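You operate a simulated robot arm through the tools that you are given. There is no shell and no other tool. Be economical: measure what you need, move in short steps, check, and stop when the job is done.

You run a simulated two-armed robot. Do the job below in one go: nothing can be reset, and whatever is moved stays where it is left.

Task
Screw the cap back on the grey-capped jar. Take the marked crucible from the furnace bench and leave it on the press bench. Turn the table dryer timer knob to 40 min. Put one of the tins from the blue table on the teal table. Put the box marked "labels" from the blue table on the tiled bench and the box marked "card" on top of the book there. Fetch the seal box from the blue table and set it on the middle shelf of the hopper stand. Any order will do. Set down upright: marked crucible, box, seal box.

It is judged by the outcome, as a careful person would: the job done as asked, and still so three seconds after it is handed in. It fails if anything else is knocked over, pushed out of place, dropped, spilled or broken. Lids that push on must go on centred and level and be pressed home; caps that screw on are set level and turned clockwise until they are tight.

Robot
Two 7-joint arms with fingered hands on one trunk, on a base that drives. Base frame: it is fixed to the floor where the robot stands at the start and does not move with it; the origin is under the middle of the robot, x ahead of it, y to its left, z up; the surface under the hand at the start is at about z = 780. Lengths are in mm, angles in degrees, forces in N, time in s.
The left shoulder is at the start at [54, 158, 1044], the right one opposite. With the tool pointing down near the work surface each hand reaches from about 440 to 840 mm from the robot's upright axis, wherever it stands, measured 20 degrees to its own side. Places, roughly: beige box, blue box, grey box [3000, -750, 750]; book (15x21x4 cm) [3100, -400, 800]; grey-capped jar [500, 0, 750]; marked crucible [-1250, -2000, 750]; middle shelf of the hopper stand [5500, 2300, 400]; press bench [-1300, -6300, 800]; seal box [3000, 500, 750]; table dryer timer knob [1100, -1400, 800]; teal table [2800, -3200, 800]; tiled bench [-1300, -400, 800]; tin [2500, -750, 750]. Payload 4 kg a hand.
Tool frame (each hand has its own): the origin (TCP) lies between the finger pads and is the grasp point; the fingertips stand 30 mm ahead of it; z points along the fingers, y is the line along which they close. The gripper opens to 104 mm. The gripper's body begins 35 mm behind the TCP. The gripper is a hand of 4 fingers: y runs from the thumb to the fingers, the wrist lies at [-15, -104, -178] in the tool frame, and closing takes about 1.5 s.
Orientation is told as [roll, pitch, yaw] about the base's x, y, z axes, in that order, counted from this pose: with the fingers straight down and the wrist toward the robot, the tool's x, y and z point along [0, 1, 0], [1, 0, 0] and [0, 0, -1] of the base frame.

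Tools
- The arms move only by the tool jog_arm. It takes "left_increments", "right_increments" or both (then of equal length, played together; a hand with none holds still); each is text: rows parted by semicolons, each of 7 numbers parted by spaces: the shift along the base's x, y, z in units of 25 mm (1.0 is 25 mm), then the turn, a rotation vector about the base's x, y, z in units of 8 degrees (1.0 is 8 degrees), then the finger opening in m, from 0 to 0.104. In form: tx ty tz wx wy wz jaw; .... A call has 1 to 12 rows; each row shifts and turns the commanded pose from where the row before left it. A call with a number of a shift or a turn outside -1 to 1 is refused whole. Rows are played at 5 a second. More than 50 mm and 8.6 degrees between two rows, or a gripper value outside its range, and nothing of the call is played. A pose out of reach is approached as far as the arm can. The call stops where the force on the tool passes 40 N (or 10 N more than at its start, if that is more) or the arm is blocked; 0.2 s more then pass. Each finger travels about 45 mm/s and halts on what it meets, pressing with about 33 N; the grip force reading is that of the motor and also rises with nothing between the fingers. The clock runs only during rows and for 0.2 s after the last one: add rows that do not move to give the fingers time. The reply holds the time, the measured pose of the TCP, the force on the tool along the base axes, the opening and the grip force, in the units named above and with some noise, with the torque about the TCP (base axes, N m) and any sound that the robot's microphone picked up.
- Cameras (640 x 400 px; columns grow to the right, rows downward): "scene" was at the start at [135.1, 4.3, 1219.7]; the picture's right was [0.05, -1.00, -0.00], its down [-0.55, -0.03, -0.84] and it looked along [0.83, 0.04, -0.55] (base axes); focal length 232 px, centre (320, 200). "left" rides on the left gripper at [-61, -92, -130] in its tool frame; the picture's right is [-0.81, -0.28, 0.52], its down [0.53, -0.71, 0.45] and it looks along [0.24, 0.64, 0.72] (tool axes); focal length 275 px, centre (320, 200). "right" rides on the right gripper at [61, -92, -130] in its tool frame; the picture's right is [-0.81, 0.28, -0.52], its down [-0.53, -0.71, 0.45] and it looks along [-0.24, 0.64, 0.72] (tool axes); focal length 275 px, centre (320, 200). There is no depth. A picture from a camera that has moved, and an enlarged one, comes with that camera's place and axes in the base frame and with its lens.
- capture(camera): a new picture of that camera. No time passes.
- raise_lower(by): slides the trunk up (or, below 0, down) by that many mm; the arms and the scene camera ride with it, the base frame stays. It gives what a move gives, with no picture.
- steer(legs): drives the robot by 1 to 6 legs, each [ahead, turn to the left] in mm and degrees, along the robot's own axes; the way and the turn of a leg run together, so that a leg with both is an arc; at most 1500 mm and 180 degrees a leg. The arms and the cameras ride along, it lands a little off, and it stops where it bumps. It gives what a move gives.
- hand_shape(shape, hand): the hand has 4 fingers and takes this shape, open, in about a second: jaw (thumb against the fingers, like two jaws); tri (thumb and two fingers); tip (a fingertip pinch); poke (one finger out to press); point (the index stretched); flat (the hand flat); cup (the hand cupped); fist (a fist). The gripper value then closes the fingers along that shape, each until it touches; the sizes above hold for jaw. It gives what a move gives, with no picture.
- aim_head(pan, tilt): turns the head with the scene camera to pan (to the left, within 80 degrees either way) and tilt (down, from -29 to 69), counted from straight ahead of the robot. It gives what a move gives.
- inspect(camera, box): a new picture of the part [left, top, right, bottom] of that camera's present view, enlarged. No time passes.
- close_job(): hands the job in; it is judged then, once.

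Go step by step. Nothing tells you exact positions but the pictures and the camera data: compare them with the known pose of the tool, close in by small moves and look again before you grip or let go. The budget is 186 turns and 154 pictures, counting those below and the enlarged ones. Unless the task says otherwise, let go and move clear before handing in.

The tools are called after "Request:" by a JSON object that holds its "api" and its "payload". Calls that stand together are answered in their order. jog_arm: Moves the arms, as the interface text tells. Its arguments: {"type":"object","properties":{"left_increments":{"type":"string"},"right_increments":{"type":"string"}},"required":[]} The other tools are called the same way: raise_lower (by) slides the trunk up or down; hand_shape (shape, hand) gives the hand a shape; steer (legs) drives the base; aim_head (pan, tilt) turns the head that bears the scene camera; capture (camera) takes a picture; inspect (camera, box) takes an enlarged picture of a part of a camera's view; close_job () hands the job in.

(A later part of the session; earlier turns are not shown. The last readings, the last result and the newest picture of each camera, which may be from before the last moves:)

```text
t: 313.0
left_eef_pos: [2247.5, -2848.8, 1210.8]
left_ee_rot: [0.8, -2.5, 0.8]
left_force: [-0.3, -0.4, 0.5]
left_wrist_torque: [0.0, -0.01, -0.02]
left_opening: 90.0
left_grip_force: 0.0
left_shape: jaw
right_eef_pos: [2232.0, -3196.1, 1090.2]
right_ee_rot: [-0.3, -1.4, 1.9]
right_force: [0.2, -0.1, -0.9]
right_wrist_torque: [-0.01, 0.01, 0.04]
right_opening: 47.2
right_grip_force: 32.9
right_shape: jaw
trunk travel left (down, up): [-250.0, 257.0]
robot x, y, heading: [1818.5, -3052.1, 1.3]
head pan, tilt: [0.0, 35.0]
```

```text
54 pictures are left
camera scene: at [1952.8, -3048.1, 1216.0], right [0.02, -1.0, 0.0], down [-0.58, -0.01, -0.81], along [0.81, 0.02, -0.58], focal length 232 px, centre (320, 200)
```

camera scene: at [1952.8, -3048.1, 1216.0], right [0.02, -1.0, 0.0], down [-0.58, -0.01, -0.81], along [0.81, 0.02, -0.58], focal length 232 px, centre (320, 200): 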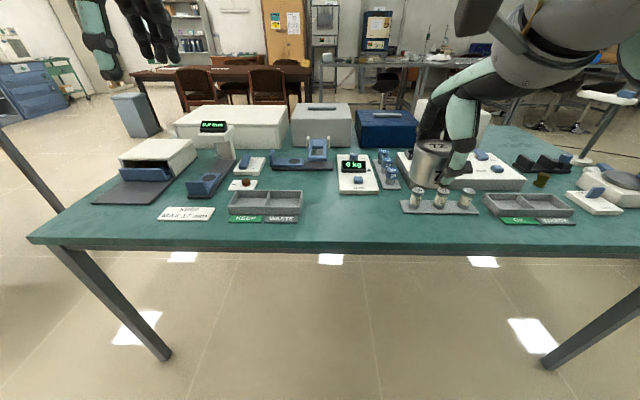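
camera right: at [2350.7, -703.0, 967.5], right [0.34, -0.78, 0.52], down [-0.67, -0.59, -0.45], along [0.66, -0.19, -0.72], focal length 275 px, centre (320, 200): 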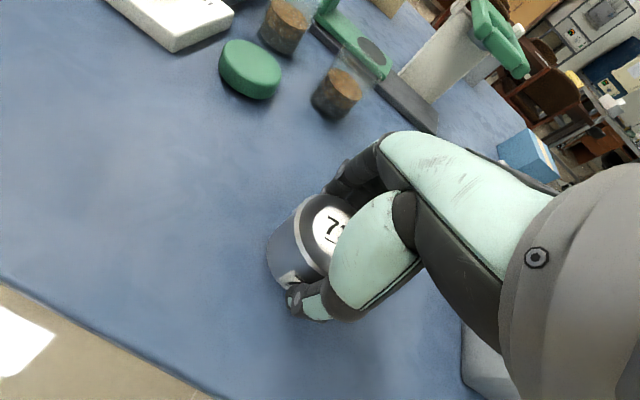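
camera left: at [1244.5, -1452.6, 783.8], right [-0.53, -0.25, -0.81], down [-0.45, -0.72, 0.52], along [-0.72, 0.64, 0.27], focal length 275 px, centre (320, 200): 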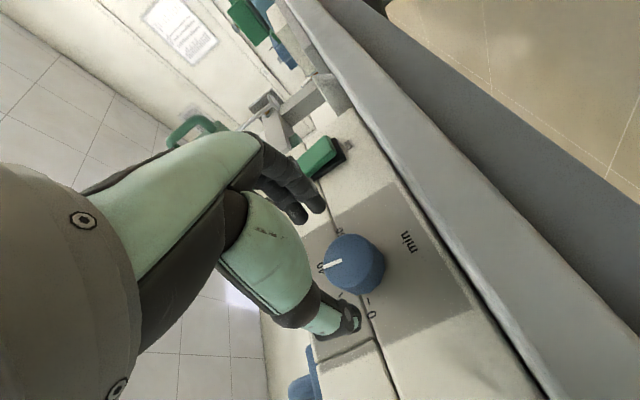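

There is a clear patch at about [2465, -3112], between the tray and the rack. Moving the tin over it.

Request:
{"api": "jog_arm", "payload": {"right_increments": "0.93 0.34 -0.1 0 0.17 0 0.04; 0.93 0.34 -0.2 0 0 0 0.04; 0.93 0.34 -0.4 0 0 0 0.04; 0.93 0.34 -0.6 0 0 0 0.04; 0.93 0.34 -0.7 0 0 0 0.04; 0.93 0.34 -0.8 0 0 0 0.04; 0.93 0.34 -0.8 0 0 0 0.04; 0.93 0.34 -0.8 0 0 0 0.04; 0.93 0.34 -0.8 0 0 0 0.04; 0.93 0.34 -0.8 0 0 0 0.04; 0 0 -0.8 0 0 0 0.04; 0 0 0 0 0 0 0.04"}}

Request:
{"api": "inspect", "payload": {"camera": "scene", "box": [260, 120, 460, 250]}}

```text
t: 315.6
left_eef_pos: [2247.0, -2847.8, 1211.9]
left_ee_rot: [0.8, -2.4, 0.8]
left_force: [0.8, 0.7, 0.6]
left_wrist_torque: [0.0, 0.0, 0.0]
left_opening: 89.6
left_grip_force: 0.0
left_shape: jaw
right_eef_pos: [2465.1, -3109.6, 919.8]
right_ee_rot: [-0.4, 0.1, 2.0]
right_force: [0.0, 0.2, -0.8]
right_wrist_torque: [-0.05, 0.0, -0.01]
right_opening: 47.0
right_grip_force: 32.9
right_shape: jaw
trunk travel left (down, up): [-250.0, 257.0]
robot x, y, heading: [1820.8, -3050.3, 1.0]
head pan, tilt: [0.0, 35.0]
```

```text
3.08 times, centred on (360, 185) of scene
camera zoom: at [1952.4, -3047.9, 1216.0], right [0.02, -1.0, 0.0], down [-0.58, -0.01, -0.81], along [0.81, 0.02, -0.58], focal length 715 px, centre (197, 246)
```

zoom: 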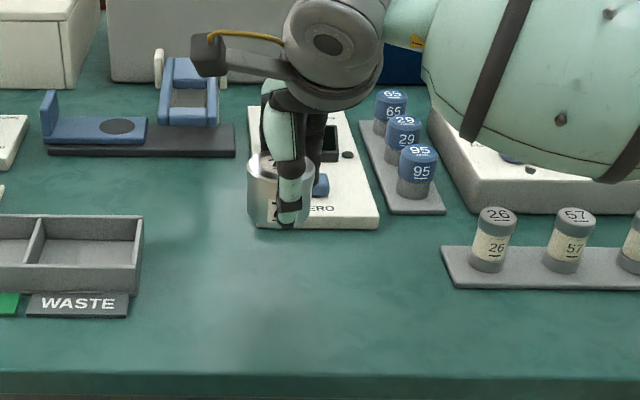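

Request:
{"api": "jog_arm", "payload": {"right_increments": "0 0 -0.8 0 0 0 0.04; 0 0 -0.8 0 0 0 0.04; 0 0 -0.8 0 0 0 0.04; 0 0 -0.2 0 0 0 0.04; 0 0 0 0 0 0 0.04"}}

Request:
{"api": "inspect", "payload": {"camera": "scene", "box": [260, 120, 460, 250]}}

Request:
{"api": "jog_arm", "payload": {"right_increments": "0 0 -0.12 0 0 0 0.04; 0 0 -0.12 0 0 0 0.04; 0 0 -0.12 0 0 0 0.04; 0 0 0 0 0 0 0.04"}}

```text
t: 316.8
left_eef_pos: [2245.8, -2848.8, 1212.7]
left_ee_rot: [0.7, -2.4, 0.8]
left_force: [0.1, 0.1, -0.1]
left_wrist_torque: [0.02, -0.02, 0.01]
left_opening: 89.9
left_grip_force: 0.0
left_shape: jaw
right_eef_pos: [2465.6, -3111.4, 854.9]
right_ee_rot: [-0.3, -0.1, 1.9]
right_force: [0.1, -0.3, -1.1]
right_wrist_torque: [0.0, -0.01, 0.01]
right_opening: 47.4
right_grip_force: 33.4
right_shape: jaw
trunk travel left (down, up): [-250.0, 257.0]
robot x, y, heading: [1817.2, -3049.5, 0.9]
head pan, tilt: [0.0, 35.0]
```

```text
3.08 times, centred on (360, 185) of scene
camera zoom: at [1952.5, -3048.3, 1216.0], right [0.02, -1.0, 0.0], down [-0.58, -0.01, -0.81], along [0.81, 0.02, -0.58], focal length 715 px, centre (197, 246)
```

zoom: 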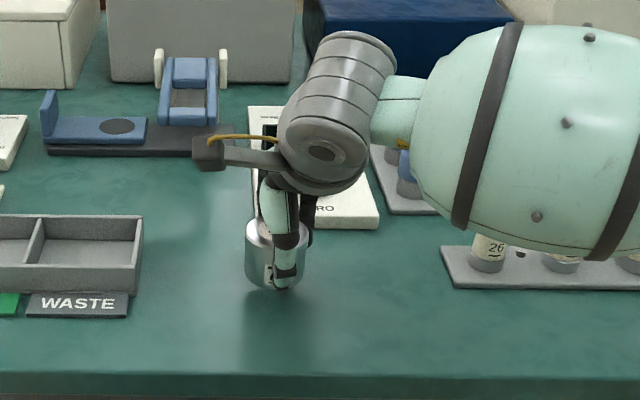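

```text
t: 317.8
left_eef_pos: [2246.3, -2848.7, 1211.9]
left_ee_rot: [0.8, -2.5, 0.8]
left_force: [-0.4, -0.3, -0.9]
left_wrist_torque: [-0.02, 0.03, 0.0]
left_opening: 89.7
left_grip_force: 0.1
left_shape: jaw
right_eef_pos: [2463.7, -3110.0, 846.2]
right_ee_rot: [-0.3, -0.1, 2.1]
right_force: [-0.2, 0.4, -0.8]
right_wrist_torque: [-0.01, 0.02, 0.0]
right_opening: 47.4
right_grip_force: 33.2
right_shape: jaw
trunk travel left (down, up): [-250.0, 257.0]
robot x, y, heading: [1817.4, -3053.2, 1.2]
head pan, tilt: [0.0, 35.0]
```

Request:
{"api": "jog_arm", "payload": {"right_increments": "0 0 -0.12 0 0 0 0.04; 0 0 -0.12 0 0 0 0.04; 0 0 0 0 0 0 0.04"}}

Request:
{"api": "jog_arm", "payload": {"right_increments": "0 0 -0.1 0 0 0 0.04; 0 0 -0.1 0 0 0 0.04; 0 0 0 0 0 0 0.04"}}

Request:
{"api": "jog_arm", "payload": {"right_increments": "0 0 -0.1 0 0 0 0.04; 0 0 -0.1 0 0 0 0.04; 0 0 0 0 0 0 0.04"}}

```text
t: 318.6
left_eef_pos: [2246.9, -2848.3, 1211.9]
left_ee_rot: [0.8, -2.4, 0.8]
left_force: [0.1, 0.3, 0.0]
left_wrist_torque: [0.01, -0.01, -0.02]
left_opening: 90.2
left_grip_force: 0.0
left_shape: jaw
right_eef_pos: [2463.0, -3108.5, 840.6]
right_ee_rot: [-0.2, 0.0, 1.9]
right_force: [0.1, 0.5, -1.1]
right_wrist_torque: [0.0, 0.02, -0.01]
right_opening: 47.5
right_grip_force: 33.8
right_shape: jaw
trunk travel left (down, up): [-250.0, 257.0]
robot x, y, heading: [1817.0, -3048.8, 1.2]
head pan, tilt: [0.0, 35.0]
```

```text
t: 319.4
left_eef_pos: [2245.3, -2848.2, 1212.4]
left_ee_rot: [0.9, -2.5, 0.8]
left_force: [0.0, -0.6, -0.5]
left_wrist_torque: [0.0, -0.01, 0.01]
left_opening: 90.0
left_grip_force: 0.0
left_shape: jaw
right_eef_pos: [2464.3, -3109.6, 836.7]
right_ee_rot: [-0.3, -0.3, 2.1]
right_force: [-0.1, -1.3, 7.7]
right_wrist_torque: [0.01, -0.11, 0.02]
right_opening: 47.6
right_grip_force: 33.2
right_shape: jaw
trunk travel left (down, up): [-250.0, 257.0]
robot x, y, heading: [1819.8, -3047.7, 1.4]
head pan, tilt: [0.0, 35.0]
```

```text
t: 320.2
left_eef_pos: [2243.5, -2847.8, 1213.5]
left_ee_rot: [0.7, -2.7, 0.8]
left_force: [-0.5, -0.5, 0.1]
left_wrist_torque: [-0.01, -0.02, 0.0]
left_opening: 89.8
left_grip_force: 0.0
left_shape: jaw
right_eef_pos: [2462.7, -3108.9, 836.6]
right_ee_rot: [-0.2, -0.7, 1.9]
right_force: [1.9, -2.5, 29.1]
right_wrist_torque: [-0.01, -0.19, -0.03]
right_opening: 49.0
right_grip_force: 33.3
right_shape: jaw
trunk travel left (down, up): [-250.0, 257.0]
robot x, y, heading: [1817.1, -3048.4, 1.3]
head pan, tilt: [0.0, 35.0]
```

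Contact made. Relieving the press, opening, rising and retracting.

Request:
{"api": "jog_arm", "payload": {"right_increments": "0 0 0.18 0 0 0 0.04; 0 0 0 0 0 0 0.055; 0 0 0 0 0 0 0.075; 0 0 0 0 0 0 0.085; 0 0 0 0 0 0 0.085; 0 0 0.6 0 0 0 0.085; 0 0 1 0 0 0 0.085; 0 0 1 0 0 0 0.085; 0 0 1 0 0 0 0.085; 0 0 1 0 0 0 0.085; -0.3 0 1 0 0 0 0.085; -0.6 0 1 0 0 0 0.085"}}

Request:
{"api": "jog_arm", "payload": {"right_increments": "-1 -0.4 1 0 0 0 0.085; -1 -0.4 1 0 0 0 0.085; -1 -0.4 1 0 0 0 0.085; -1 -0.4 1 0 0 0 0.085; -1 -0.4 0.5 0 0 0 0.085; -1 -0.4 0 0 0 0 0.085; -1 -0.4 0 0 0 0 0.085; 0 0 0 0 0 0 0.085"}}

Request:
{"api": "inspect", "payload": {"camera": "scene", "box": [240, 120, 500, 260]}}

```text
t: 322.8
left_eef_pos: [2246.0, -2846.8, 1211.5]
left_ee_rot: [0.9, -2.5, 0.8]
left_force: [-0.1, -0.2, 0.8]
left_wrist_torque: [0.01, -0.06, -0.03]
left_opening: 89.9
left_grip_force: 0.0
left_shape: jaw
right_eef_pos: [2441.1, -3108.7, 999.6]
right_ee_rot: [-0.4, -0.2, 2.0]
right_force: [-0.3, 0.6, -0.7]
right_wrist_torque: [0.02, -0.02, 0.01]
right_opening: 84.9
right_grip_force: 0.1
right_shape: jaw
trunk travel left (down, up): [-250.0, 257.0]
robot x, y, heading: [1817.0, -3048.2, 1.3]
head pan, tilt: [0.0, 35.0]
```

```text
t: 324.6
left_eef_pos: [2247.0, -2848.1, 1211.6]
left_ee_rot: [0.8, -2.4, 0.7]
left_force: [0.5, -0.8, -0.6]
left_wrist_torque: [0.01, 0.04, 0.0]
left_opening: 89.9
left_grip_force: 0.0
left_shape: jaw
right_eef_pos: [2266.8, -3180.4, 1111.4]
right_ee_rot: [-0.4, 0.0, 1.9]
right_force: [0.0, 0.5, -0.3]
right_wrist_torque: [0.0, 0.01, 0.04]
right_opening: 84.7
right_grip_force: 0.1
right_shape: jaw
trunk travel left (down, up): [-250.0, 257.0]
robot x, y, heading: [1820.1, -3050.8, 1.2]
head pan, tilt: [0.0, 35.0]
```

```text
2.46 times, centred on (370, 190) of scene
camera zoom: at [1952.8, -3048.0, 1215.9], right [0.02, -1.0, 0.0], down [-0.58, -0.01, -0.81], along [0.81, 0.02, -0.58], focal length 572 px, centre (197, 225)
```

zoom: 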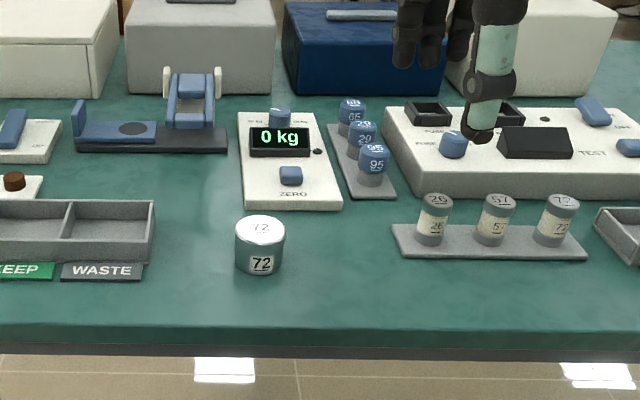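

Tin 72 stands on the teal table. Next are the boxes along the far side of the blue table (far edge x ≈ 3250), so I'll drive through the aisle to that side.

Request:
{"api": "steer", "payload": {"legs": [[-150, 0], [0, 89], [1230, 0], [0, -90], [1050, 0], [1030, 0]]}}

Request:
{"api": "aim_head", "payload": {"pan": 60, "tilt": 15}}

Request:
{"api": "capture", "payload": {"camera": "scene"}}

```text
t: 351.6
left_eef_pos: [4133.7, -1551.1, 1212.8]
left_ee_rot: [0.8, -2.4, 1.1]
left_force: [0.9, 0.0, -1.2]
left_wrist_torque: [0.02, 0.05, -0.01]
left_opening: 89.6
left_grip_force: 0.1
left_shape: jaw
right_eef_pos: [4156.0, -1883.8, 1110.5]
right_ee_rot: [-0.4, 0.0, 2.3]
right_force: [0.2, 0.8, -0.6]
right_wrist_torque: [0.02, -0.01, 0.03]
right_opening: 84.9
right_grip_force: 0.1
right_shape: jaw
trunk travel left (down, up): [-250.0, 257.0]
robot x, y, heading: [3706.5, -1754.2, 1.7]
head pan, tilt: [0.0, 35.0]
```

```text
t: 352.9
left_eef_pos: [4118.7, -1550.1, 1215.9]
left_ee_rot: [0.9, -3.1, 1.2]
left_force: [0.0, -0.1, -0.2]
left_wrist_torque: [-0.02, -0.02, -0.03]
left_opening: 89.9
left_grip_force: 0.1
left_shape: jaw
right_eef_pos: [4141.8, -1883.5, 1117.5]
right_ee_rot: [-0.4, -0.8, 2.4]
right_force: [-0.4, -0.6, -0.4]
right_wrist_torque: [0.0, 0.0, 0.01]
right_opening: 85.1
right_grip_force: 0.1
right_shape: jaw
trunk travel left (down, up): [-250.0, 257.0]
robot x, y, heading: [3706.8, -1752.5, 1.4]
head pan, tilt: [60.0, 15.0]
```

```text
50 pictures are left
camera scene: at [3796.6, -1672.2, 1248.6], right [0.88, -0.48, -0.01], down [-0.14, -0.23, -0.96], along [0.46, 0.85, -0.27], focal length 232 px, centre (320, 200)
```

scene: 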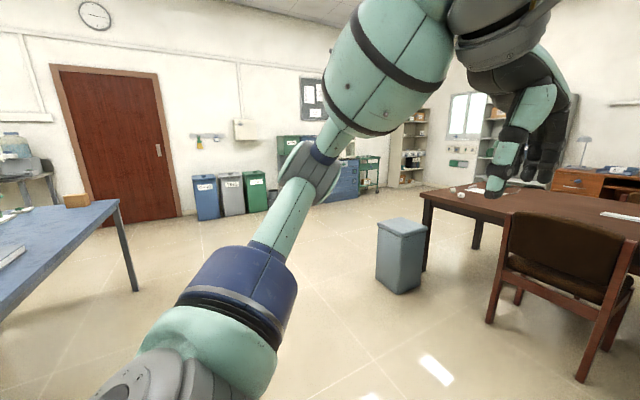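

Request:
{"api": "steer", "payload": {"legs": [[0, 88], [920, 0], [0, 90]]}}

Request:
{"api": "aim_head", "payload": {"pan": 0, "tilt": 32}}

Request:
{"api": "capture", "payload": {"camera": "scene"}}

```text
t: 366.8
left_eef_pos: [3308.5, -1017.2, 1216.6]
left_ee_rot: [0.9, -3.2, 177.5]
left_force: [-0.1, -0.2, -0.5]
left_wrist_torque: [0.01, 0.03, 0.0]
left_opening: 90.1
left_grip_force: 0.0
left_shape: jaw
right_eef_pos: [3306.8, -684.6, 1117.4]
right_ee_rot: [-0.4, -0.8, 178.7]
right_force: [-0.3, -0.6, 0.5]
right_wrist_torque: [-0.03, -0.01, 0.01]
right_opening: 84.9
right_grip_force: 0.1
right_shape: jaw
trunk travel left (down, up): [-250.0, 257.0]
robot x, y, heading: [3735.7, -825.1, 178.2]
head pan, tilt: [60.0, 15.0]
```

```text
t: 368.1
left_eef_pos: [3324.1, -1018.7, 1221.8]
left_ee_rot: [0.8, -3.9, 177.6]
left_force: [0.2, -0.6, -0.1]
left_wrist_torque: [0.02, -0.01, 0.06]
left_opening: 90.0
left_grip_force: 0.0
left_shape: jaw
right_eef_pos: [3321.6, -682.4, 1122.1]
right_ee_rot: [-0.6, -1.5, 178.8]
right_force: [-0.9, -0.6, 0.0]
right_wrist_torque: [-0.01, 0.03, 0.05]
right_opening: 84.9
right_grip_force: 0.0
right_shape: jaw
trunk travel left (down, up): [-250.0, 257.0]
robot x, y, heading: [3737.5, -828.4, 177.8]
head pan, tilt: [0.0, 32.0]
```

```text
49 pictures are left
camera scene: at [3598.2, -823.0, 1220.7], right [0.03, 1.0, 0.0], down [0.54, -0.02, -0.84], along [-0.84, 0.03, -0.54], focal length 232 px, centre (320, 200)
```

scene: 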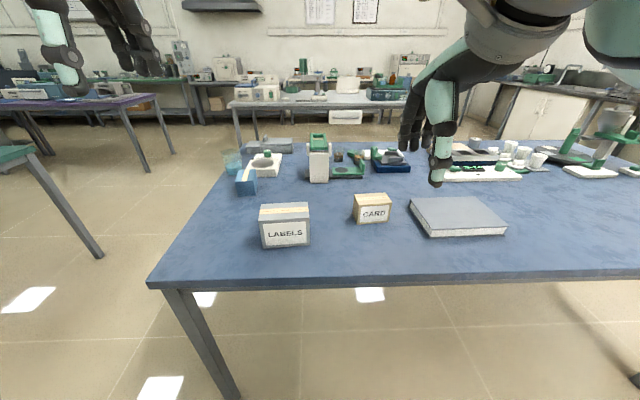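

The grey box reads LABELS and the beige one CARD. The book is the flat grey one beside them on this table, matching the listed place [3100, -400]. Looking closer.

Request:
{"api": "inspect", "payload": {"camera": "scene", "box": [240, 170, 520, 270]}}

Request:
{"api": "capture", "payload": {"camera": "right"}}

```text
2.29 times, centred on (380, 220) of scene
camera zoom: at [3598.2, -823.0, 1220.7], right [0.03, 1.0, 0.0], down [0.54, -0.02, -0.84], along [-0.84, 0.03, -0.54], focal length 531 px, centre (183, 154)
```

zoom: 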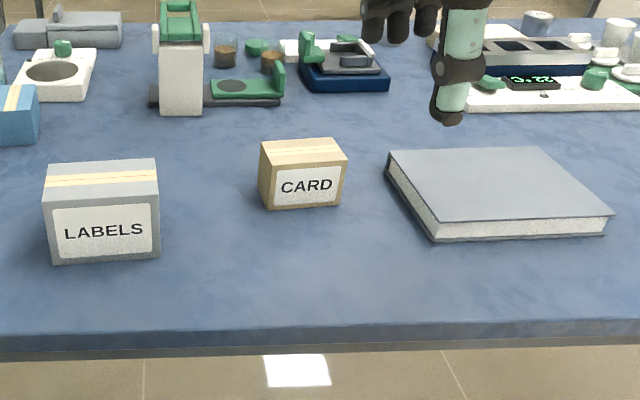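

```text
47 pictures are left
camera right: at [3414.3, -748.3, 1249.4], right [-0.24, 0.81, 0.53], down [0.71, 0.52, -0.47], along [-0.66, 0.26, -0.7], focal length 275 px, centre (320, 200)
```

right: 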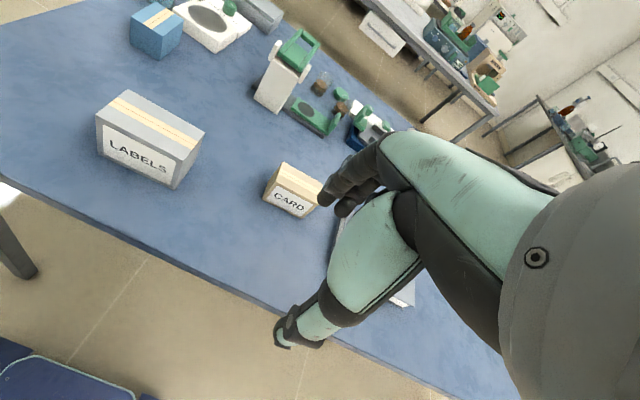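

CARD is centred near [3036, -650], top 857, about 90 × 55 × 65 mm and turned about 8°. The book's top is at z ≈ 832, centred at [3066, -416]. I'll bring the right hand over CARD.

Request:
{"api": "jog_arm", "payload": {"right_increments": "-0.95 0.1 -0.5 0 -0.19 0 0.09; -0.95 0.1 -0.5 0 0 0.5 0.09; -0.95 0.1 -0.5 0 0 0.6 0.09; -0.95 0.1 -0.5 0 0 0 0.09; -0.95 0.1 -0.5 0 0 0 0.09; -0.95 0.1 -0.5 0 0 0 0.09; -0.95 0.1 -0.5 0 0 0 0.09; -0.95 0.1 -0.5 0 0 0 0.09; -0.95 0.1 -0.6 0 0 0 0.09; -0.95 0.1 -0.6 0 0 0 0.09; -0.95 0.1 -0.6 0 0 0 0.09; -0.95 0.1 -0.6 0 0 0 0.09"}}

Request:
{"api": "capture", "payload": {"camera": "right"}}

Request:
{"api": "inspect", "payload": {"camera": "scene", "box": [300, 140, 520, 250]}}

```text
t: 370.7
left_eef_pos: [3322.7, -1017.7, 1220.3]
left_ee_rot: [0.8, -3.7, 177.7]
left_force: [0.2, 0.7, 0.5]
left_wrist_torque: [-0.02, -0.03, -0.04]
left_opening: 89.8
left_grip_force: 0.1
left_shape: jaw
right_eef_pos: [3034.1, -653.9, 961.6]
right_ee_rot: [-0.5, 0.2, -172.4]
right_force: [0.2, -0.4, 0.2]
right_wrist_torque: [0.0, 0.0, 0.01]
right_opening: 89.6
right_grip_force: 0.1
right_shape: jaw
trunk travel left (down, up): [-250.0, 257.0]
robot x, y, heading: [3737.4, -827.9, 178.2]
head pan, tilt: [0.0, 32.0]
```

```text
46 pictures are left
camera right: at [3133.4, -702.7, 1091.2], right [-0.38, 0.76, 0.52], down [0.64, 0.63, -0.45], along [-0.67, 0.16, -0.72], focal length 275 px, centre (320, 200)
```

right: 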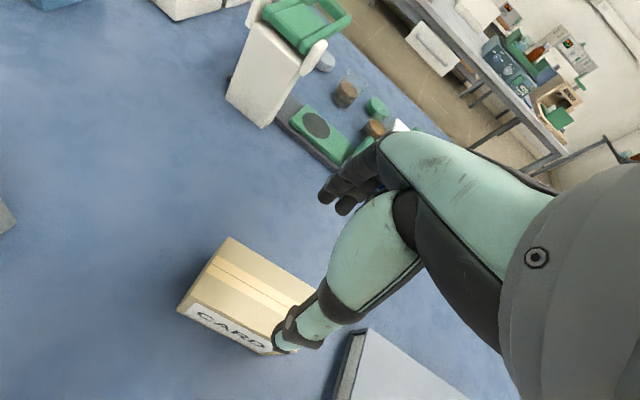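

```text
2.91 times, centred on (410, 195) of scene
camera zoom: at [3596.8, -822.8, 1220.5], right [0.03, 1.0, 0.0], down [0.54, -0.02, -0.84], along [-0.84, 0.03, -0.54], focal length 676 px, centre (58, 214)
```

zoom: 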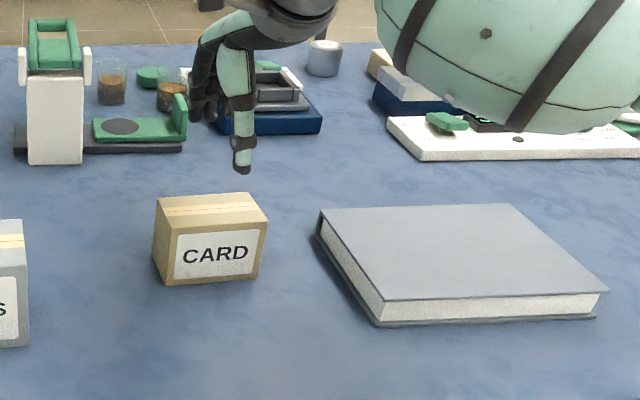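

Request:
{"api": "jog_arm", "payload": {"right_increments": "0.44 -0.06 -0.7 0 0 0 0.09; 0 0 -0.7 0 0 0 0.09; 0 0 -0.4 0 0 0 0.09; 0 0 0 0 0 0 0.09; 0 0 0 0 0 0 0.09"}}

Request:
{"api": "capture", "payload": {"camera": "right"}}

Request:
{"api": "inspect", "payload": {"camera": "scene", "box": [320, 140, 440, 250]}}

```text
t: 371.9
left_eef_pos: [3323.1, -1018.3, 1220.9]
left_ee_rot: [0.9, -3.8, 177.5]
left_force: [0.2, 0.0, 0.1]
left_wrist_torque: [-0.03, 0.03, 0.0]
left_opening: 89.8
left_grip_force: 0.1
left_shape: jaw
right_eef_pos: [3043.5, -655.2, 918.5]
right_ee_rot: [-0.5, 0.0, -172.4]
right_force: [-1.1, 0.5, -0.8]
right_wrist_torque: [-0.01, 0.0, 0.0]
right_opening: 90.0
right_grip_force: 0.2
right_shape: jaw
trunk travel left (down, up): [-250.0, 257.0]
robot x, y, heading: [3734.9, -829.0, 178.0]
head pan, tilt: [0.0, 32.0]
```

```text
44 pictures are left
camera right: at [3143.6, -705.2, 1047.6], right [-0.38, 0.76, 0.52], down [0.64, 0.63, -0.45], along [-0.67, 0.16, -0.72], focal length 275 px, centre (320, 200)
```

right: 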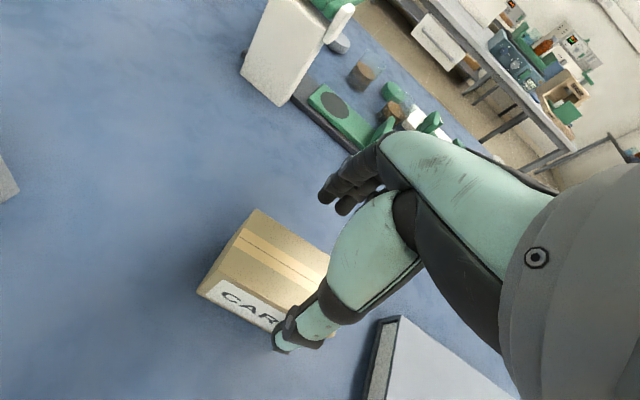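

```text
3.64 times, centred on (380, 195) of scene
camera zoom: at [3597.5, -822.8, 1220.6], right [0.03, 1.0, 0.0], down [0.54, -0.02, -0.84], along [-0.84, 0.03, -0.54], focal length 846 px, centre (102, 218)
```

zoom: 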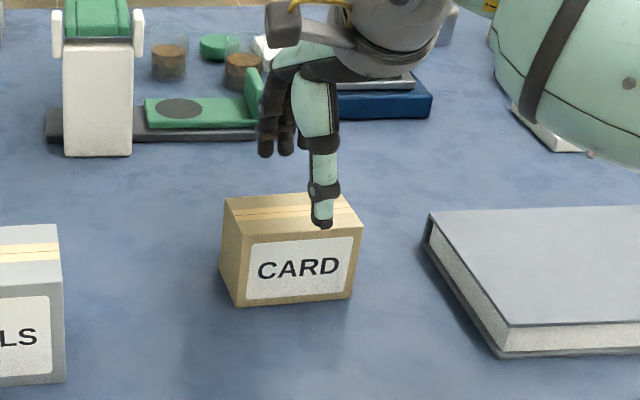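

Request:
{"api": "jog_arm", "payload": {"right_increments": "0.15 0 -0.8 0 0 0 0.09; 0 0 -0.8 0 0 0 0.09; 0 0 -0.8 0 0 0 0.09; 0 0 -0.7 0 0 0 0.09; 0 0 0 0 0 0 0.09; 0 0 0 0 0 0 0.07; 0 0 0 0 0 0 0.05; 0 0 0 0 0 0 0.035; 0 0 0 0 0 0 0.035; 0 0 0 0 0 0 0.035"}}

Request:
{"api": "inspect", "payload": {"camera": "scene", "box": [320, 140, 440, 250]}}

```text
t: 374.1
left_eef_pos: [3324.9, -1017.5, 1220.7]
left_ee_rot: [1.0, -3.8, 177.6]
left_force: [1.1, 0.4, 0.0]
left_wrist_torque: [-0.01, 0.01, 0.0]
left_opening: 89.7
left_grip_force: 0.0
left_shape: jaw
right_eef_pos: [3048.7, -656.4, 840.2]
right_ee_rot: [-0.5, 0.0, -172.3]
right_force: [-0.7, -0.6, -0.8]
right_wrist_torque: [0.02, 0.0, -0.05]
right_opening: 48.9
right_grip_force: 32.7
right_shape: jaw
trunk travel left (down, up): [-250.0, 257.0]
robot x, y, heading: [3733.9, -828.5, 178.1]
head pan, tilt: [0.0, 32.0]
```

```text
3.64 times, centred on (380, 195) of scene
camera zoom: at [3597.5, -822.8, 1220.6], right [0.03, 1.0, 0.0], down [0.54, -0.02, -0.84], along [-0.84, 0.03, -0.54], focal length 846 px, centre (102, 218)
```

zoom: 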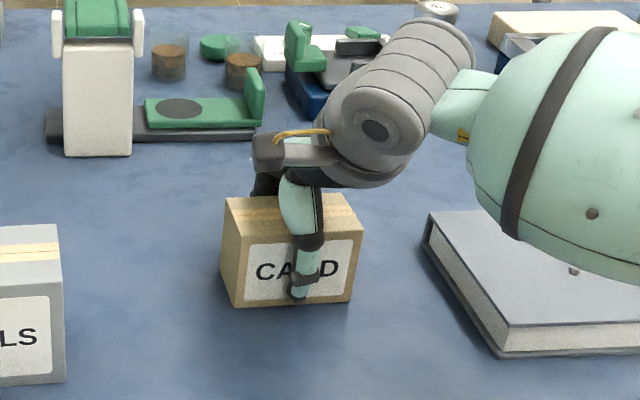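

CARD is gripped and centred. I'll lift it and carry it over to the book.

Request:
{"api": "jog_arm", "payload": {"right_increments": "0 0 0.6 0 0 0 0.035; 0 0 0.9 0 0 0 0.035; 0 0 1 0 0 0 0.035; 0 0 1 0 0 0 0.035; 0 0.5 0.5 0 0 0 0.035; 0.08 1 0 0 0 -0.2 0.035; 0.1 1 0 0 0 -0.2 0.035; 0.1 1 0 0 0 0 0.035; 0.1 1 0 0 0 0 0.035; 0.1 1 0 0 0 0 0.035; 0.1 1 0 0 0 0 0.035; 0.1 1 0 0 0 0 0.035"}}

Request:
{"api": "jog_arm", "payload": {"right_increments": "0 1 0 0 0 0 0.035; 0 1 0 0 0 0 0.035; 0 0 0 0 0 0 0.035; 0 0 0 0 0 0 0.035"}}

Request:
{"api": "aim_head", "payload": {"pan": -20, "tilt": 32}}

Request:
{"api": "capture", "payload": {"camera": "scene"}}

```text
t: 376.7
left_eef_pos: [3324.3, -1017.9, 1221.3]
left_ee_rot: [1.0, -3.9, 177.6]
left_force: [-0.7, -0.8, 0.0]
left_wrist_torque: [0.03, -0.02, -0.02]
left_opening: 89.9
left_grip_force: 0.0
left_shape: jaw
right_eef_pos: [3068.4, -466.6, 941.7]
right_ee_rot: [-0.5, 0.0, -175.6]
right_force: [-0.3, -0.1, -0.8]
right_wrist_torque: [0.01, 0.01, 0.0]
right_opening: 48.7
right_grip_force: 33.2
right_shape: jaw
trunk travel left (down, up): [-250.0, 257.0]
robot x, y, heading: [3734.9, -826.5, 177.9]
head pan, tilt: [0.0, 32.0]
```

```text
t: 377.7
left_eef_pos: [3323.4, -1018.0, 1221.8]
left_ee_rot: [0.9, -3.8, 177.6]
left_force: [0.0, -0.6, 0.8]
left_wrist_torque: [0.02, 0.02, 0.0]
left_opening: 90.0
left_grip_force: 0.1
left_shape: jaw
right_eef_pos: [3066.8, -416.5, 939.5]
right_ee_rot: [-0.5, 0.1, -175.6]
right_force: [-0.2, 0.5, 0.1]
right_wrist_torque: [-0.01, -0.02, 0.0]
right_opening: 48.3
right_grip_force: 32.9
right_shape: jaw
trunk travel left (down, up): [-250.0, 257.0]
robot x, y, heading: [3733.0, -828.0, 178.1]
head pan, tilt: [0.0, 32.0]
```

```text
t: 378.6
left_eef_pos: [3323.1, -1017.3, 1221.9]
left_ee_rot: [1.0, -3.8, 177.6]
left_force: [0.6, -1.0, -0.5]
left_wrist_torque: [0.02, 0.02, 0.0]
left_opening: 89.7
left_grip_force: 0.1
left_shape: jaw
right_eef_pos: [3066.9, -417.4, 938.9]
right_ee_rot: [-0.5, 0.0, -175.6]
right_force: [-0.6, -0.7, -0.2]
right_wrist_torque: [0.01, 0.01, -0.01]
right_opening: 48.4
right_grip_force: 33.4
right_shape: jaw
trunk travel left (down, up): [-250.0, 257.0]
robot x, y, heading: [3733.5, -828.1, 178.1]
head pan, tilt: [-20.0, 32.0]
```

```text
41 pictures are left
camera scene: at [3604.0, -792.3, 1220.7], right [0.37, 0.93, 0.0], down [0.5, -0.2, -0.84], along [-0.78, 0.32, -0.54], focal length 232 px, centre (320, 200)
```

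scene: 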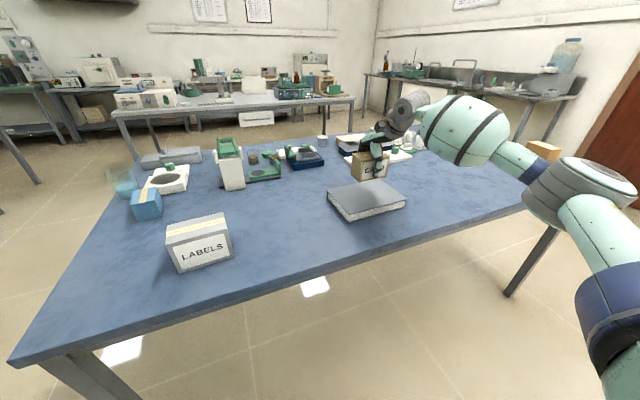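

It is aligned over the book's centre. Lowering slowly.

Request:
{"api": "jog_arm", "payload": {"right_increments": "0 0 -0.6 0 0 0 0.035; 0 0 -0.6 0 0 0 0.035; 0 0 -0.3 0 0 0 0.035; 0 0 0 0 0 0 0.035"}}

Request:
{"api": "inspect", "payload": {"camera": "scene", "box": [310, 130, 430, 230]}}

Request:
{"api": "jog_arm", "payload": {"right_increments": "0 0 -0.12 0 0 0 0.035; 0 0 -0.12 0 0 0 0.035; 0 0 -0.12 0 0 0 0.035; 0 0 0 0 0 0 0.035"}}

```text
t: 379.6
left_eef_pos: [3325.3, -1017.1, 1222.0]
left_ee_rot: [1.0, -3.8, 177.6]
left_force: [0.3, 0.0, 0.5]
left_wrist_torque: [0.03, 0.02, -0.02]
left_opening: 90.1
left_grip_force: 0.1
left_shape: jaw
right_eef_pos: [3067.4, -416.3, 903.0]
right_ee_rot: [-0.5, -0.1, -175.6]
right_force: [-0.9, -0.4, -0.1]
right_wrist_torque: [-0.02, -0.01, 0.0]
right_opening: 48.5
right_grip_force: 33.5
right_shape: jaw
trunk travel left (down, up): [-250.0, 257.0]
robot x, y, heading: [3735.1, -828.7, 178.1]
head pan, tilt: [-20.0, 32.0]
```

```text
4.00 times, centred on (370, 180) of scene
camera zoom: at [3604.0, -792.3, 1220.7], right [0.37, 0.93, 0.0], down [0.5, -0.2, -0.84], along [-0.78, 0.32, -0.54], focal length 930 px, centre (120, 280)
```

zoom: 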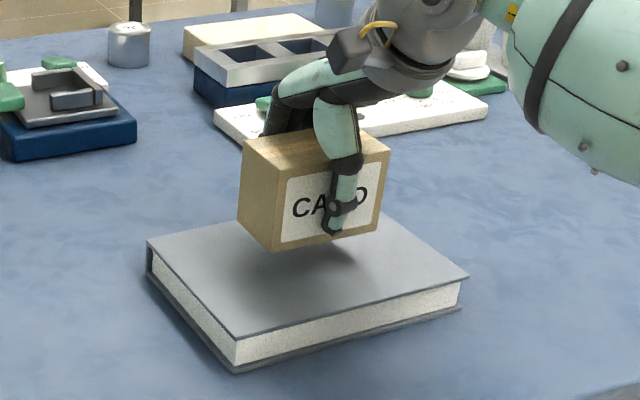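

```text
t: 380.6
left_eef_pos: [3323.3, -1017.5, 1220.9]
left_ee_rot: [0.9, -3.7, 177.5]
left_force: [-0.5, 0.8, -0.6]
left_wrist_torque: [0.01, 0.01, 0.02]
left_opening: 89.7
left_grip_force: 0.1
left_shape: jaw
right_eef_pos: [3065.9, -417.8, 893.7]
right_ee_rot: [-0.5, -0.1, -175.6]
right_force: [-0.3, 0.6, -1.2]
right_wrist_torque: [0.0, 0.02, -0.02]
right_opening: 48.4
right_grip_force: 33.1
right_shape: jaw
trunk travel left (down, up): [-250.0, 257.0]
robot x, y, heading: [3737.7, -825.4, 177.9]
head pan, tilt: [-20.0, 32.0]
```

Request:
{"api": "jog_arm", "payload": {"right_increments": "0 0 -0.12 0 0 0 0.035; 0 0 -0.12 0 0 0 0.035; 0 0 -0.12 0 0 0 0.035; 0 0 0 0 0 0 0.035"}}

Request:
{"api": "jog_arm", "payload": {"right_increments": "0 0 -0.1 0 0 0 0.035; 0 0 -0.1 0 0 0 0.035; 0 0 0 0 0 0 0.035"}}

Request:
{"api": "jog_arm", "payload": {"right_increments": "0 0 -0.1 0 0 0 0.035; 0 0 -0.08 0 0 0 0.035; 0 0 0 0 0 0 0.035"}}

```text
t: 381.6
left_eef_pos: [3324.6, -1017.0, 1221.5]
left_ee_rot: [0.9, -3.8, 177.6]
left_force: [-0.4, 0.7, -0.8]
left_wrist_torque: [0.04, -0.02, 0.04]
left_opening: 90.1
left_grip_force: 0.0
left_shape: jaw
right_eef_pos: [3066.5, -417.3, 884.8]
right_ee_rot: [-0.5, 0.0, -175.6]
right_force: [-0.3, 0.7, 0.3]
right_wrist_torque: [-0.01, 0.02, 0.0]
right_opening: 48.6
right_grip_force: 32.9
right_shape: jaw
trunk travel left (down, up): [-250.0, 257.0]
robot x, y, heading: [3734.5, -829.8, 177.9]
head pan, tilt: [-20.0, 32.0]
```

```text
t: 382.4
left_eef_pos: [3323.3, -1017.8, 1221.4]
left_ee_rot: [0.9, -3.8, 177.6]
left_force: [-0.8, -0.2, 0.6]
left_wrist_torque: [0.02, -0.01, -0.01]
left_opening: 89.8
left_grip_force: 0.1
left_shape: jaw
right_eef_pos: [3066.9, -416.4, 878.6]
right_ee_rot: [-0.5, 0.0, -175.7]
right_force: [0.5, -0.5, -1.7]
right_wrist_torque: [0.0, 0.0, 0.03]
right_opening: 48.2
right_grip_force: 33.0
right_shape: jaw
trunk travel left (down, up): [-250.0, 257.0]
robot x, y, heading: [3736.1, -825.1, 178.0]
head pan, tilt: [-20.0, 32.0]
```

```text
t: 383.2
left_eef_pos: [3323.7, -1017.5, 1221.4]
left_ee_rot: [1.0, -3.9, 177.7]
left_force: [0.6, 0.7, -0.1]
left_wrist_torque: [-0.01, 0.0, 0.0]
left_opening: 89.9
left_grip_force: 0.1
left_shape: jaw
right_eef_pos: [3067.0, -416.7, 875.4]
right_ee_rot: [-0.4, 0.0, -175.6]
right_force: [0.1, 0.1, -0.1]
right_wrist_torque: [-0.01, -0.02, 0.0]
right_opening: 48.3
right_grip_force: 32.9
right_shape: jaw
trunk travel left (down, up): [-250.0, 257.0]
robot x, y, heading: [3730.8, -827.6, 178.4]
head pan, tilt: [-20.0, 32.0]
```

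Request:
{"api": "jog_arm", "payload": {"right_increments": "0 0 -0.1 0 0 0 0.035; 0 0 -0.1 0 0 0 0.035; 0 0 0 0 0 0 0.035"}}

Request:
{"api": "jog_arm", "payload": {"right_increments": "0 0 -0.1 0 0 0 0.035; 0 0 0 0 0 0 0.035"}}

Request:
{"api": "inspect", "payload": {"camera": "scene", "box": [310, 130, 430, 230]}}

```text
t: 384.0
left_eef_pos: [3326.9, -1018.7, 1223.0]
left_ee_rot: [1.0, -3.9, 177.7]
left_force: [-0.2, -0.5, 0.7]
left_wrist_torque: [0.02, -0.01, 0.0]
left_opening: 89.9
left_grip_force: 0.0
left_shape: jaw
right_eef_pos: [3066.7, -418.8, 872.9]
right_ee_rot: [-0.6, -0.3, -175.6]
right_force: [-2.6, 2.9, 16.7]
right_wrist_torque: [0.11, -0.12, 0.03]
right_opening: 49.2
right_grip_force: 33.2
right_shape: jaw
trunk travel left (down, up): [-250.0, 257.0]
robot x, y, heading: [3733.7, -823.8, 178.0]
head pan, tilt: [-20.0, 32.0]
```

```text
t: 384.6
left_eef_pos: [3327.2, -1018.9, 1223.2]
left_ee_rot: [0.8, -4.0, 177.6]
left_force: [0.6, 1.6, -0.3]
left_wrist_torque: [0.0, -0.02, 0.01]
left_opening: 90.1
left_grip_force: 0.0
left_shape: jaw
right_eef_pos: [3066.7, -417.2, 872.6]
right_ee_rot: [-0.5, -0.6, -175.5]
right_force: [-3.7, 4.8, 27.4]
right_wrist_torque: [0.19, -0.03, 0.03]
right_opening: 49.3
right_grip_force: 33.3
right_shape: jaw
trunk travel left (down, up): [-250.0, 257.0]
robot x, y, heading: [3730.5, -824.6, 177.9]
head pan, tilt: [-20.0, 32.0]
```

```text
4.00 times, centred on (370, 180) of scene
camera zoom: at [3607.3, -793.8, 1221.2], right [0.37, 0.93, 0.0], down [0.5, -0.2, -0.84], along [-0.78, 0.32, -0.54], focal length 930 px, centre (120, 280)
```

zoom: 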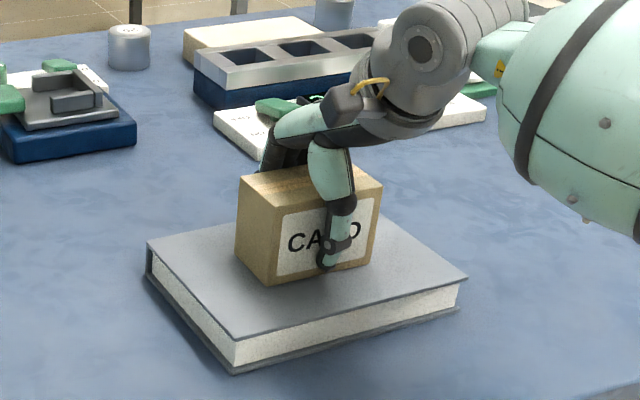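

CARD sits flat on the book. I'll let go, rise and withdraw the right hand.

Request:
{"api": "jog_arm", "payload": {"right_increments": "0 0 0.15 0 0 0 0.035; 0 0 0 0 0 0 0.055; 0 0 0 0 0 0 0.075; 0 0 0 0 0 0 0.09; 0 0 0 0 0 0 0.09; 0 0 0 0 0 0 0.09; 0 0 0.7 0 0 0 0.09; 0 0 1 0 0 0 0.09; 0 0 1 0 0 0 0.09; 0 0 1 0 0 0 0.09; 0 0 1 0 0 0 0.09; 0 0 1 0 0 0 0.09"}}

Request:
{"api": "jog_arm", "payload": {"right_increments": "1 -0.4 0.8 0 0 -0.3 0.09; 1 -0.4 0.8 0 0 0 0.09; 1 -0.4 0.8 0 0 0 0.09; 1 -0.4 0.8 0 0 0 0.09; 1 -0.4 0.8 0 0 0 0.09; 1 -0.4 0 0 0 0 0.09; 1 -0.4 0 0 0 0 0.09; 1 -0.4 0 0 0 0 0.09; 1 -0.4 0 0 0 0 0.09; 0 0 0 0 0 0 0.09", "left_increments": "-0.9 0.5 -0.8 0 -0.25 0 0.104; -0.9 0.5 -0.8 0 -0.24 0 0.104; -0.9 0.5 -0.8 0 0 0.5 0.104; -0.9 0.5 -0.8 0 0 0.5 0.104; -0.9 0.5 -0.8 0 0 0 0.104; -0.9 0.5 -0.8 0 0 0 0.104; -0.9 0.5 -0.8 0 0 0 0.104; -0.9 0.5 -0.8 0 0 0 0.104; -0.9 0.5 -0.8 0 0 0 0.104; -0.3 0.2 -0.8 0 0 0 0.104"}}

Request:
{"api": "aim_head", "payload": {"pan": 0, "tilt": 35}}

Request:
{"api": "capture", "payload": {"camera": "left"}}

Request:
{"api": "inspect", "payload": {"camera": "scene", "box": [220, 130, 480, 260]}}

```text
t: 387.2
left_eef_pos: [3324.7, -1018.0, 1221.3]
left_ee_rot: [0.8, -3.9, 177.6]
left_force: [-0.4, 0.1, -0.4]
left_wrist_torque: [0.04, 0.02, -0.01]
left_opening: 90.2
left_grip_force: 0.2
left_shape: jaw
right_eef_pos: [3065.4, -417.1, 1014.4]
right_ee_rot: [-0.5, 0.0, -175.6]
right_force: [0.1, -0.5, 0.5]
right_wrist_torque: [-0.02, -0.02, -0.03]
right_opening: 90.0
right_grip_force: 0.1
right_shape: jaw
trunk travel left (down, up): [-250.0, 257.0]
robot x, y, heading: [3736.3, -824.6, 177.7]
head pan, tilt: [-20.0, 32.0]
```

```text
t: 389.4
left_eef_pos: [3113.5, -900.2, 1019.9]
left_ee_rot: [0.9, 0.1, -174.4]
left_force: [-0.4, -0.3, -0.6]
left_wrist_torque: [0.0, -0.02, -0.03]
left_opening: 103.8
left_grip_force: 0.0
left_shape: jaw
right_eef_pos: [3290.4, -508.4, 1113.5]
right_ee_rot: [-0.5, 0.0, -178.0]
right_force: [-0.4, -0.2, -0.1]
right_wrist_torque: [-0.01, -0.01, -0.03]
right_opening: 89.8
right_grip_force: 0.2
right_shape: jaw
trunk travel left (down, up): [-250.0, 257.0]
robot x, y, heading: [3736.6, -826.4, 178.1]
head pan, tilt: [-20.0, 32.0]
```

```text
t: 390.2
left_eef_pos: [3114.1, -900.4, 1021.0]
left_ee_rot: [0.7, 0.1, -174.3]
left_force: [-0.3, 0.4, -0.4]
left_wrist_torque: [0.04, 0.03, 0.01]
left_opening: 103.8
left_grip_force: 0.0
left_shape: jaw
right_eef_pos: [3290.9, -506.8, 1113.9]
right_ee_rot: [-0.4, 0.0, -178.1]
right_force: [-0.6, -0.1, -0.1]
right_wrist_torque: [-0.02, 0.02, 0.03]
right_opening: 89.8
right_grip_force: 0.1
right_shape: jaw
trunk travel left (down, up): [-250.0, 257.0]
robot x, y, heading: [3733.8, -827.2, 177.9]
head pan, tilt: [0.0, 35.0]
```

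```text
38 pictures are left
camera left: at [3198.5, -828.4, 1149.9], right [0.2, 0.83, -0.53], down [0.76, -0.47, -0.45], along [-0.62, -0.31, -0.72], focal length 275 px, centre (320, 200)
```

left: 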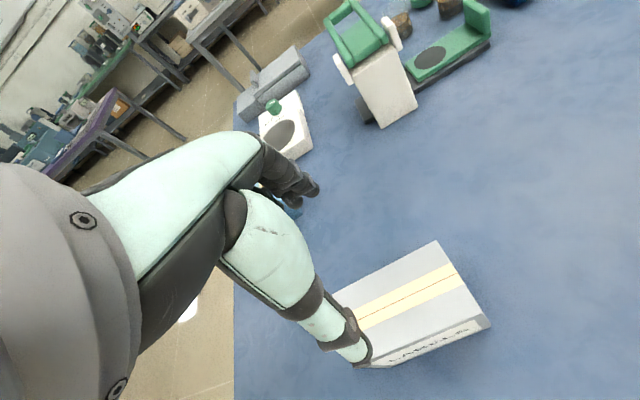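

```text
2.46 times, centred on (350, 195) of scene
camera zoom: at [3599.3, -822.8, 1216.0], right [0.04, 1.0, 0.0], down [0.58, -0.02, -0.81], along [-0.81, 0.03, -0.58], focal length 572 px, centre (246, 212)
```

zoom: 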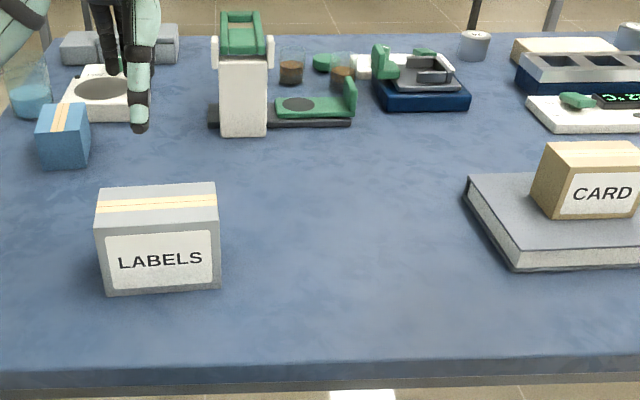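

Request:
{"api": "jog_arm", "payload": {"left_increments": "0.12 0.16 -1 0 0 0 0.104; 0 0 -1 0 0 0 0.104; 0 0 -1 0 0 0 0.104; 0 0 -1 0 0 0 0.104; 0 0 -0.7 0 0 0 0.104; 0 0 0 0 0 0 0.104"}}

Request:
{"api": "inspect", "payload": {"camera": "scene", "box": [220, 130, 380, 260]}}

```text
t: 391.6
left_eef_pos: [3117.2, -895.0, 903.3]
left_ee_rot: [0.6, 0.1, -174.4]
left_force: [-0.4, -0.4, -0.5]
left_wrist_torque: [-0.03, -0.02, -0.03]
left_opening: 103.5
left_grip_force: 0.0
left_shape: jaw
right_eef_pos: [3290.7, -506.5, 1114.2]
right_ee_rot: [-0.5, 0.0, -178.0]
right_force: [0.0, 0.4, 0.4]
right_wrist_torque: [-0.01, -0.01, 0.02]
right_opening: 89.6
right_grip_force: 0.0
right_shape: jaw
trunk travel left (down, up): [-250.0, 257.0]
robot x, y, heading: [3729.3, -827.8, 178.2]
head pan, tilt: [0.0, 35.0]
```

```text
3.08 times, centred on (300, 195) of scene
camera zoom: at [3599.3, -822.8, 1216.0], right [0.03, 1.0, 0.0], down [0.58, -0.02, -0.81], along [-0.81, 0.03, -0.58], focal length 715 px, centre (382, 215)
```

zoom: 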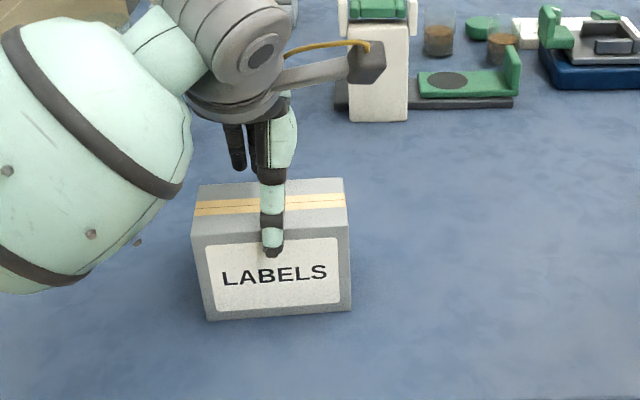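

Request:
{"api": "jog_arm", "payload": {"left_increments": "0 0 -0.7 0 0 0 0.104; 0 0 -0.7 0 0 0 0.104; 0 0 -0.6 0 0 0 0.104; 0 0 0 0 0 0 0.104; 0 0 0 0 0 0 0.08; 0 0 0 0 0 0 0.06; 0 0 0 0 0 0 0.055; 0 0 0 0 0 0 0.055; 0 0 0 0 0 0 0.055; 0 0 0 0 0 0 0.055"}}

Request:
{"api": "jog_arm", "payload": {"left_increments": "0 0 0.4 0 0 0 0.055; 0 0 0.8 0 0 0 0.055; 0 0 1 0 0 0 0.055; 0 0 1 0 0 0 0.055; 0 0 1 0 0 0 0.055; 0 0 1 0 0 0 0.055; 0 0 1 0 0 0 0.055; 0 0 1 0 0 0 0.055; 0 0 1 0 0 0 0.055; 0 0 0 0 0 0 0.055"}}

Request:
{"api": "capture", "payload": {"camera": "scene"}}

```text
t: 393.8
left_eef_pos: [3118.7, -894.5, 858.8]
left_ee_rot: [0.6, -0.4, -174.4]
left_force: [-4.2, 3.3, 31.9]
left_wrist_torque: [-0.09, 0.67, -0.1]
left_opening: 62.6
left_grip_force: 33.0
left_shape: jaw
right_eef_pos: [3294.1, -505.6, 1114.9]
right_ee_rot: [-0.6, -0.1, -177.9]
right_force: [-0.1, -0.1, -0.6]
right_wrist_torque: [0.02, 0.03, -0.01]
right_opening: 90.0
right_grip_force: 0.1
right_shape: jaw
trunk travel left (down, up): [-250.0, 257.0]
robot x, y, heading: [3734.8, -828.1, 178.0]
head pan, tilt: [0.0, 35.0]
```

```text
t: 396.0
left_eef_pos: [3116.1, -896.8, 1059.4]
left_ee_rot: [0.8, 0.1, -174.4]
left_force: [-0.3, -0.6, -1.4]
left_wrist_torque: [0.02, 0.03, -0.01]
left_opening: 62.0
left_grip_force: 32.9
left_shape: jaw
right_eef_pos: [3291.5, -506.0, 1113.3]
right_ee_rot: [-0.5, 0.1, -178.0]
right_force: [-0.2, 0.4, 0.1]
right_wrist_torque: [-0.03, -0.01, 0.02]
right_opening: 89.6
right_grip_force: 0.1
right_shape: jaw
trunk travel left (down, up): [-250.0, 257.0]
robot x, y, heading: [3734.9, -827.0, 178.0]
head pan, tilt: [0.0, 35.0]
```

```text
35 pictures are left
camera scene: at [3598.6, -822.9, 1215.9], right [0.03, 1.0, 0.0], down [0.58, -0.02, -0.81], along [-0.81, 0.03, -0.59], focal length 232 px, centre (320, 200)
```

scene: 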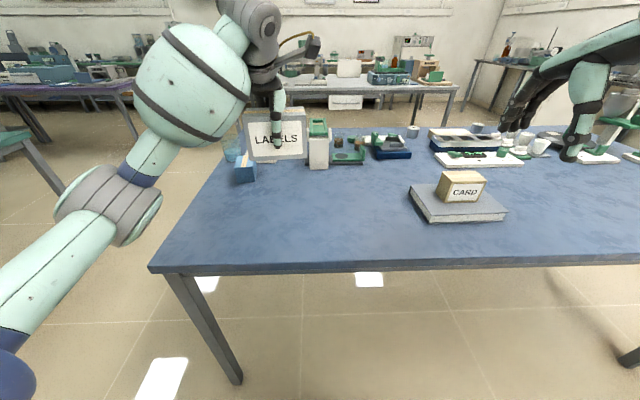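

LABELS is held in the left hand. I'll also take the seal box from the other end of this table with the right hand: pull the arm in, drive along the table and face it again.

Request:
{"api": "jog_arm", "payload": {"left_increments": "0.9 -0.4 0.2 0 0 0 0.055; 0.9 -0.4 0.2 0 0 0 0.055; 0.9 -0.4 0.2 0 0 0 0.055; 0.9 -0.4 0.2 0 0 0 0.055; 0.9 -0.4 0.2 0 0 0 0.055; 0.9 -0.4 0.2 0 0 0 0.055; 0.9 -0.4 0 0 0 0 0.055; 0.9 -0.4 0 0 0 0 0.055; 0 0 0 0 0 0 0.055"}}

Request:
{"api": "steer", "payload": {"legs": [[0, -90], [1130, 0], [0, 90]]}}

Request:
{"api": "aim_head", "payload": {"pan": -10, "tilt": 32}}

Request:
{"api": "capture", "payload": {"camera": "scene"}}

```text
t: 398.0
left_eef_pos: [3294.2, -973.9, 1088.7]
left_ee_rot: [0.8, 0.1, -174.4]
left_force: [-0.7, 0.4, -1.8]
left_wrist_torque: [0.02, -0.01, 0.0]
left_opening: 61.6
left_grip_force: 33.3
left_shape: jaw
right_eef_pos: [3289.7, -506.4, 1113.9]
right_ee_rot: [-0.5, 0.1, -178.1]
right_force: [-0.4, -0.3, 0.0]
right_wrist_torque: [0.01, 0.0, 0.04]
right_opening: 89.5
right_grip_force: 0.0
right_shape: jaw
trunk travel left (down, up): [-250.0, 257.0]
robot x, y, heading: [3735.2, -827.7, 178.0]
head pan, tilt: [0.0, 35.0]
```

```text
t: 413.2
left_eef_pos: [3361.3, 165.3, 1088.2]
left_ee_rot: [0.8, 0.1, -174.5]
left_force: [-1.0, 1.4, -2.6]
left_wrist_torque: [0.02, -0.02, 0.02]
left_opening: 61.1
left_grip_force: 33.1
left_shape: jaw
right_eef_pos: [3356.0, 633.0, 1114.5]
right_ee_rot: [-0.5, 0.0, -178.0]
right_force: [0.5, -0.3, 0.5]
right_wrist_torque: [0.01, -0.03, 0.0]
right_opening: 89.8
right_grip_force: 0.1
right_shape: jaw
trunk travel left (down, up): [-250.0, 257.0]
robot x, y, heading: [3799.8, 324.4, 178.2]
head pan, tilt: [0.0, 35.0]
```

```text
t: 414.0
left_eef_pos: [3374.7, 164.1, 1094.2]
left_ee_rot: [0.7, -0.7, -174.4]
left_force: [-0.1, 0.1, -1.5]
left_wrist_torque: [0.0, -0.02, -0.03]
left_opening: 60.6
left_grip_force: 32.8
left_shape: jaw
right_eef_pos: [3369.8, 631.7, 1119.4]
right_ee_rot: [-0.6, -0.7, -178.1]
right_force: [0.6, 0.3, 0.3]
right_wrist_torque: [0.01, 0.01, 0.02]
right_opening: 90.3
right_grip_force: 0.0
right_shape: jaw
trunk travel left (down, up): [-250.0, 257.0]
robot x, y, heading: [3799.1, 323.8, 177.9]
head pan, tilt: [-10.0, 32.0]
```

```text
34 pictures are left
camera scene: at [3665.7, 343.1, 1220.7], right [0.21, 0.98, 0.0], down [0.53, -0.11, -0.84], along [-0.82, 0.18, -0.54], focal length 232 px, centre (320, 200)
```

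scene: 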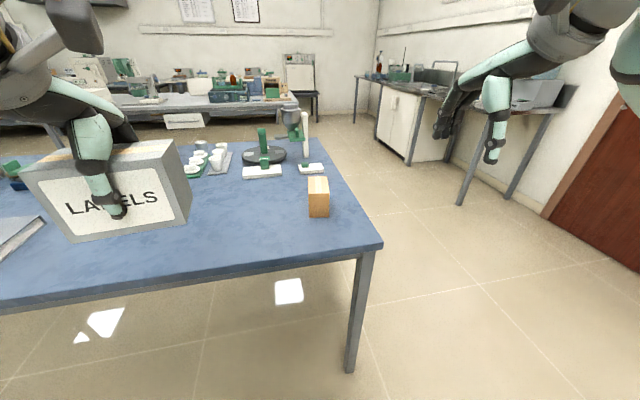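

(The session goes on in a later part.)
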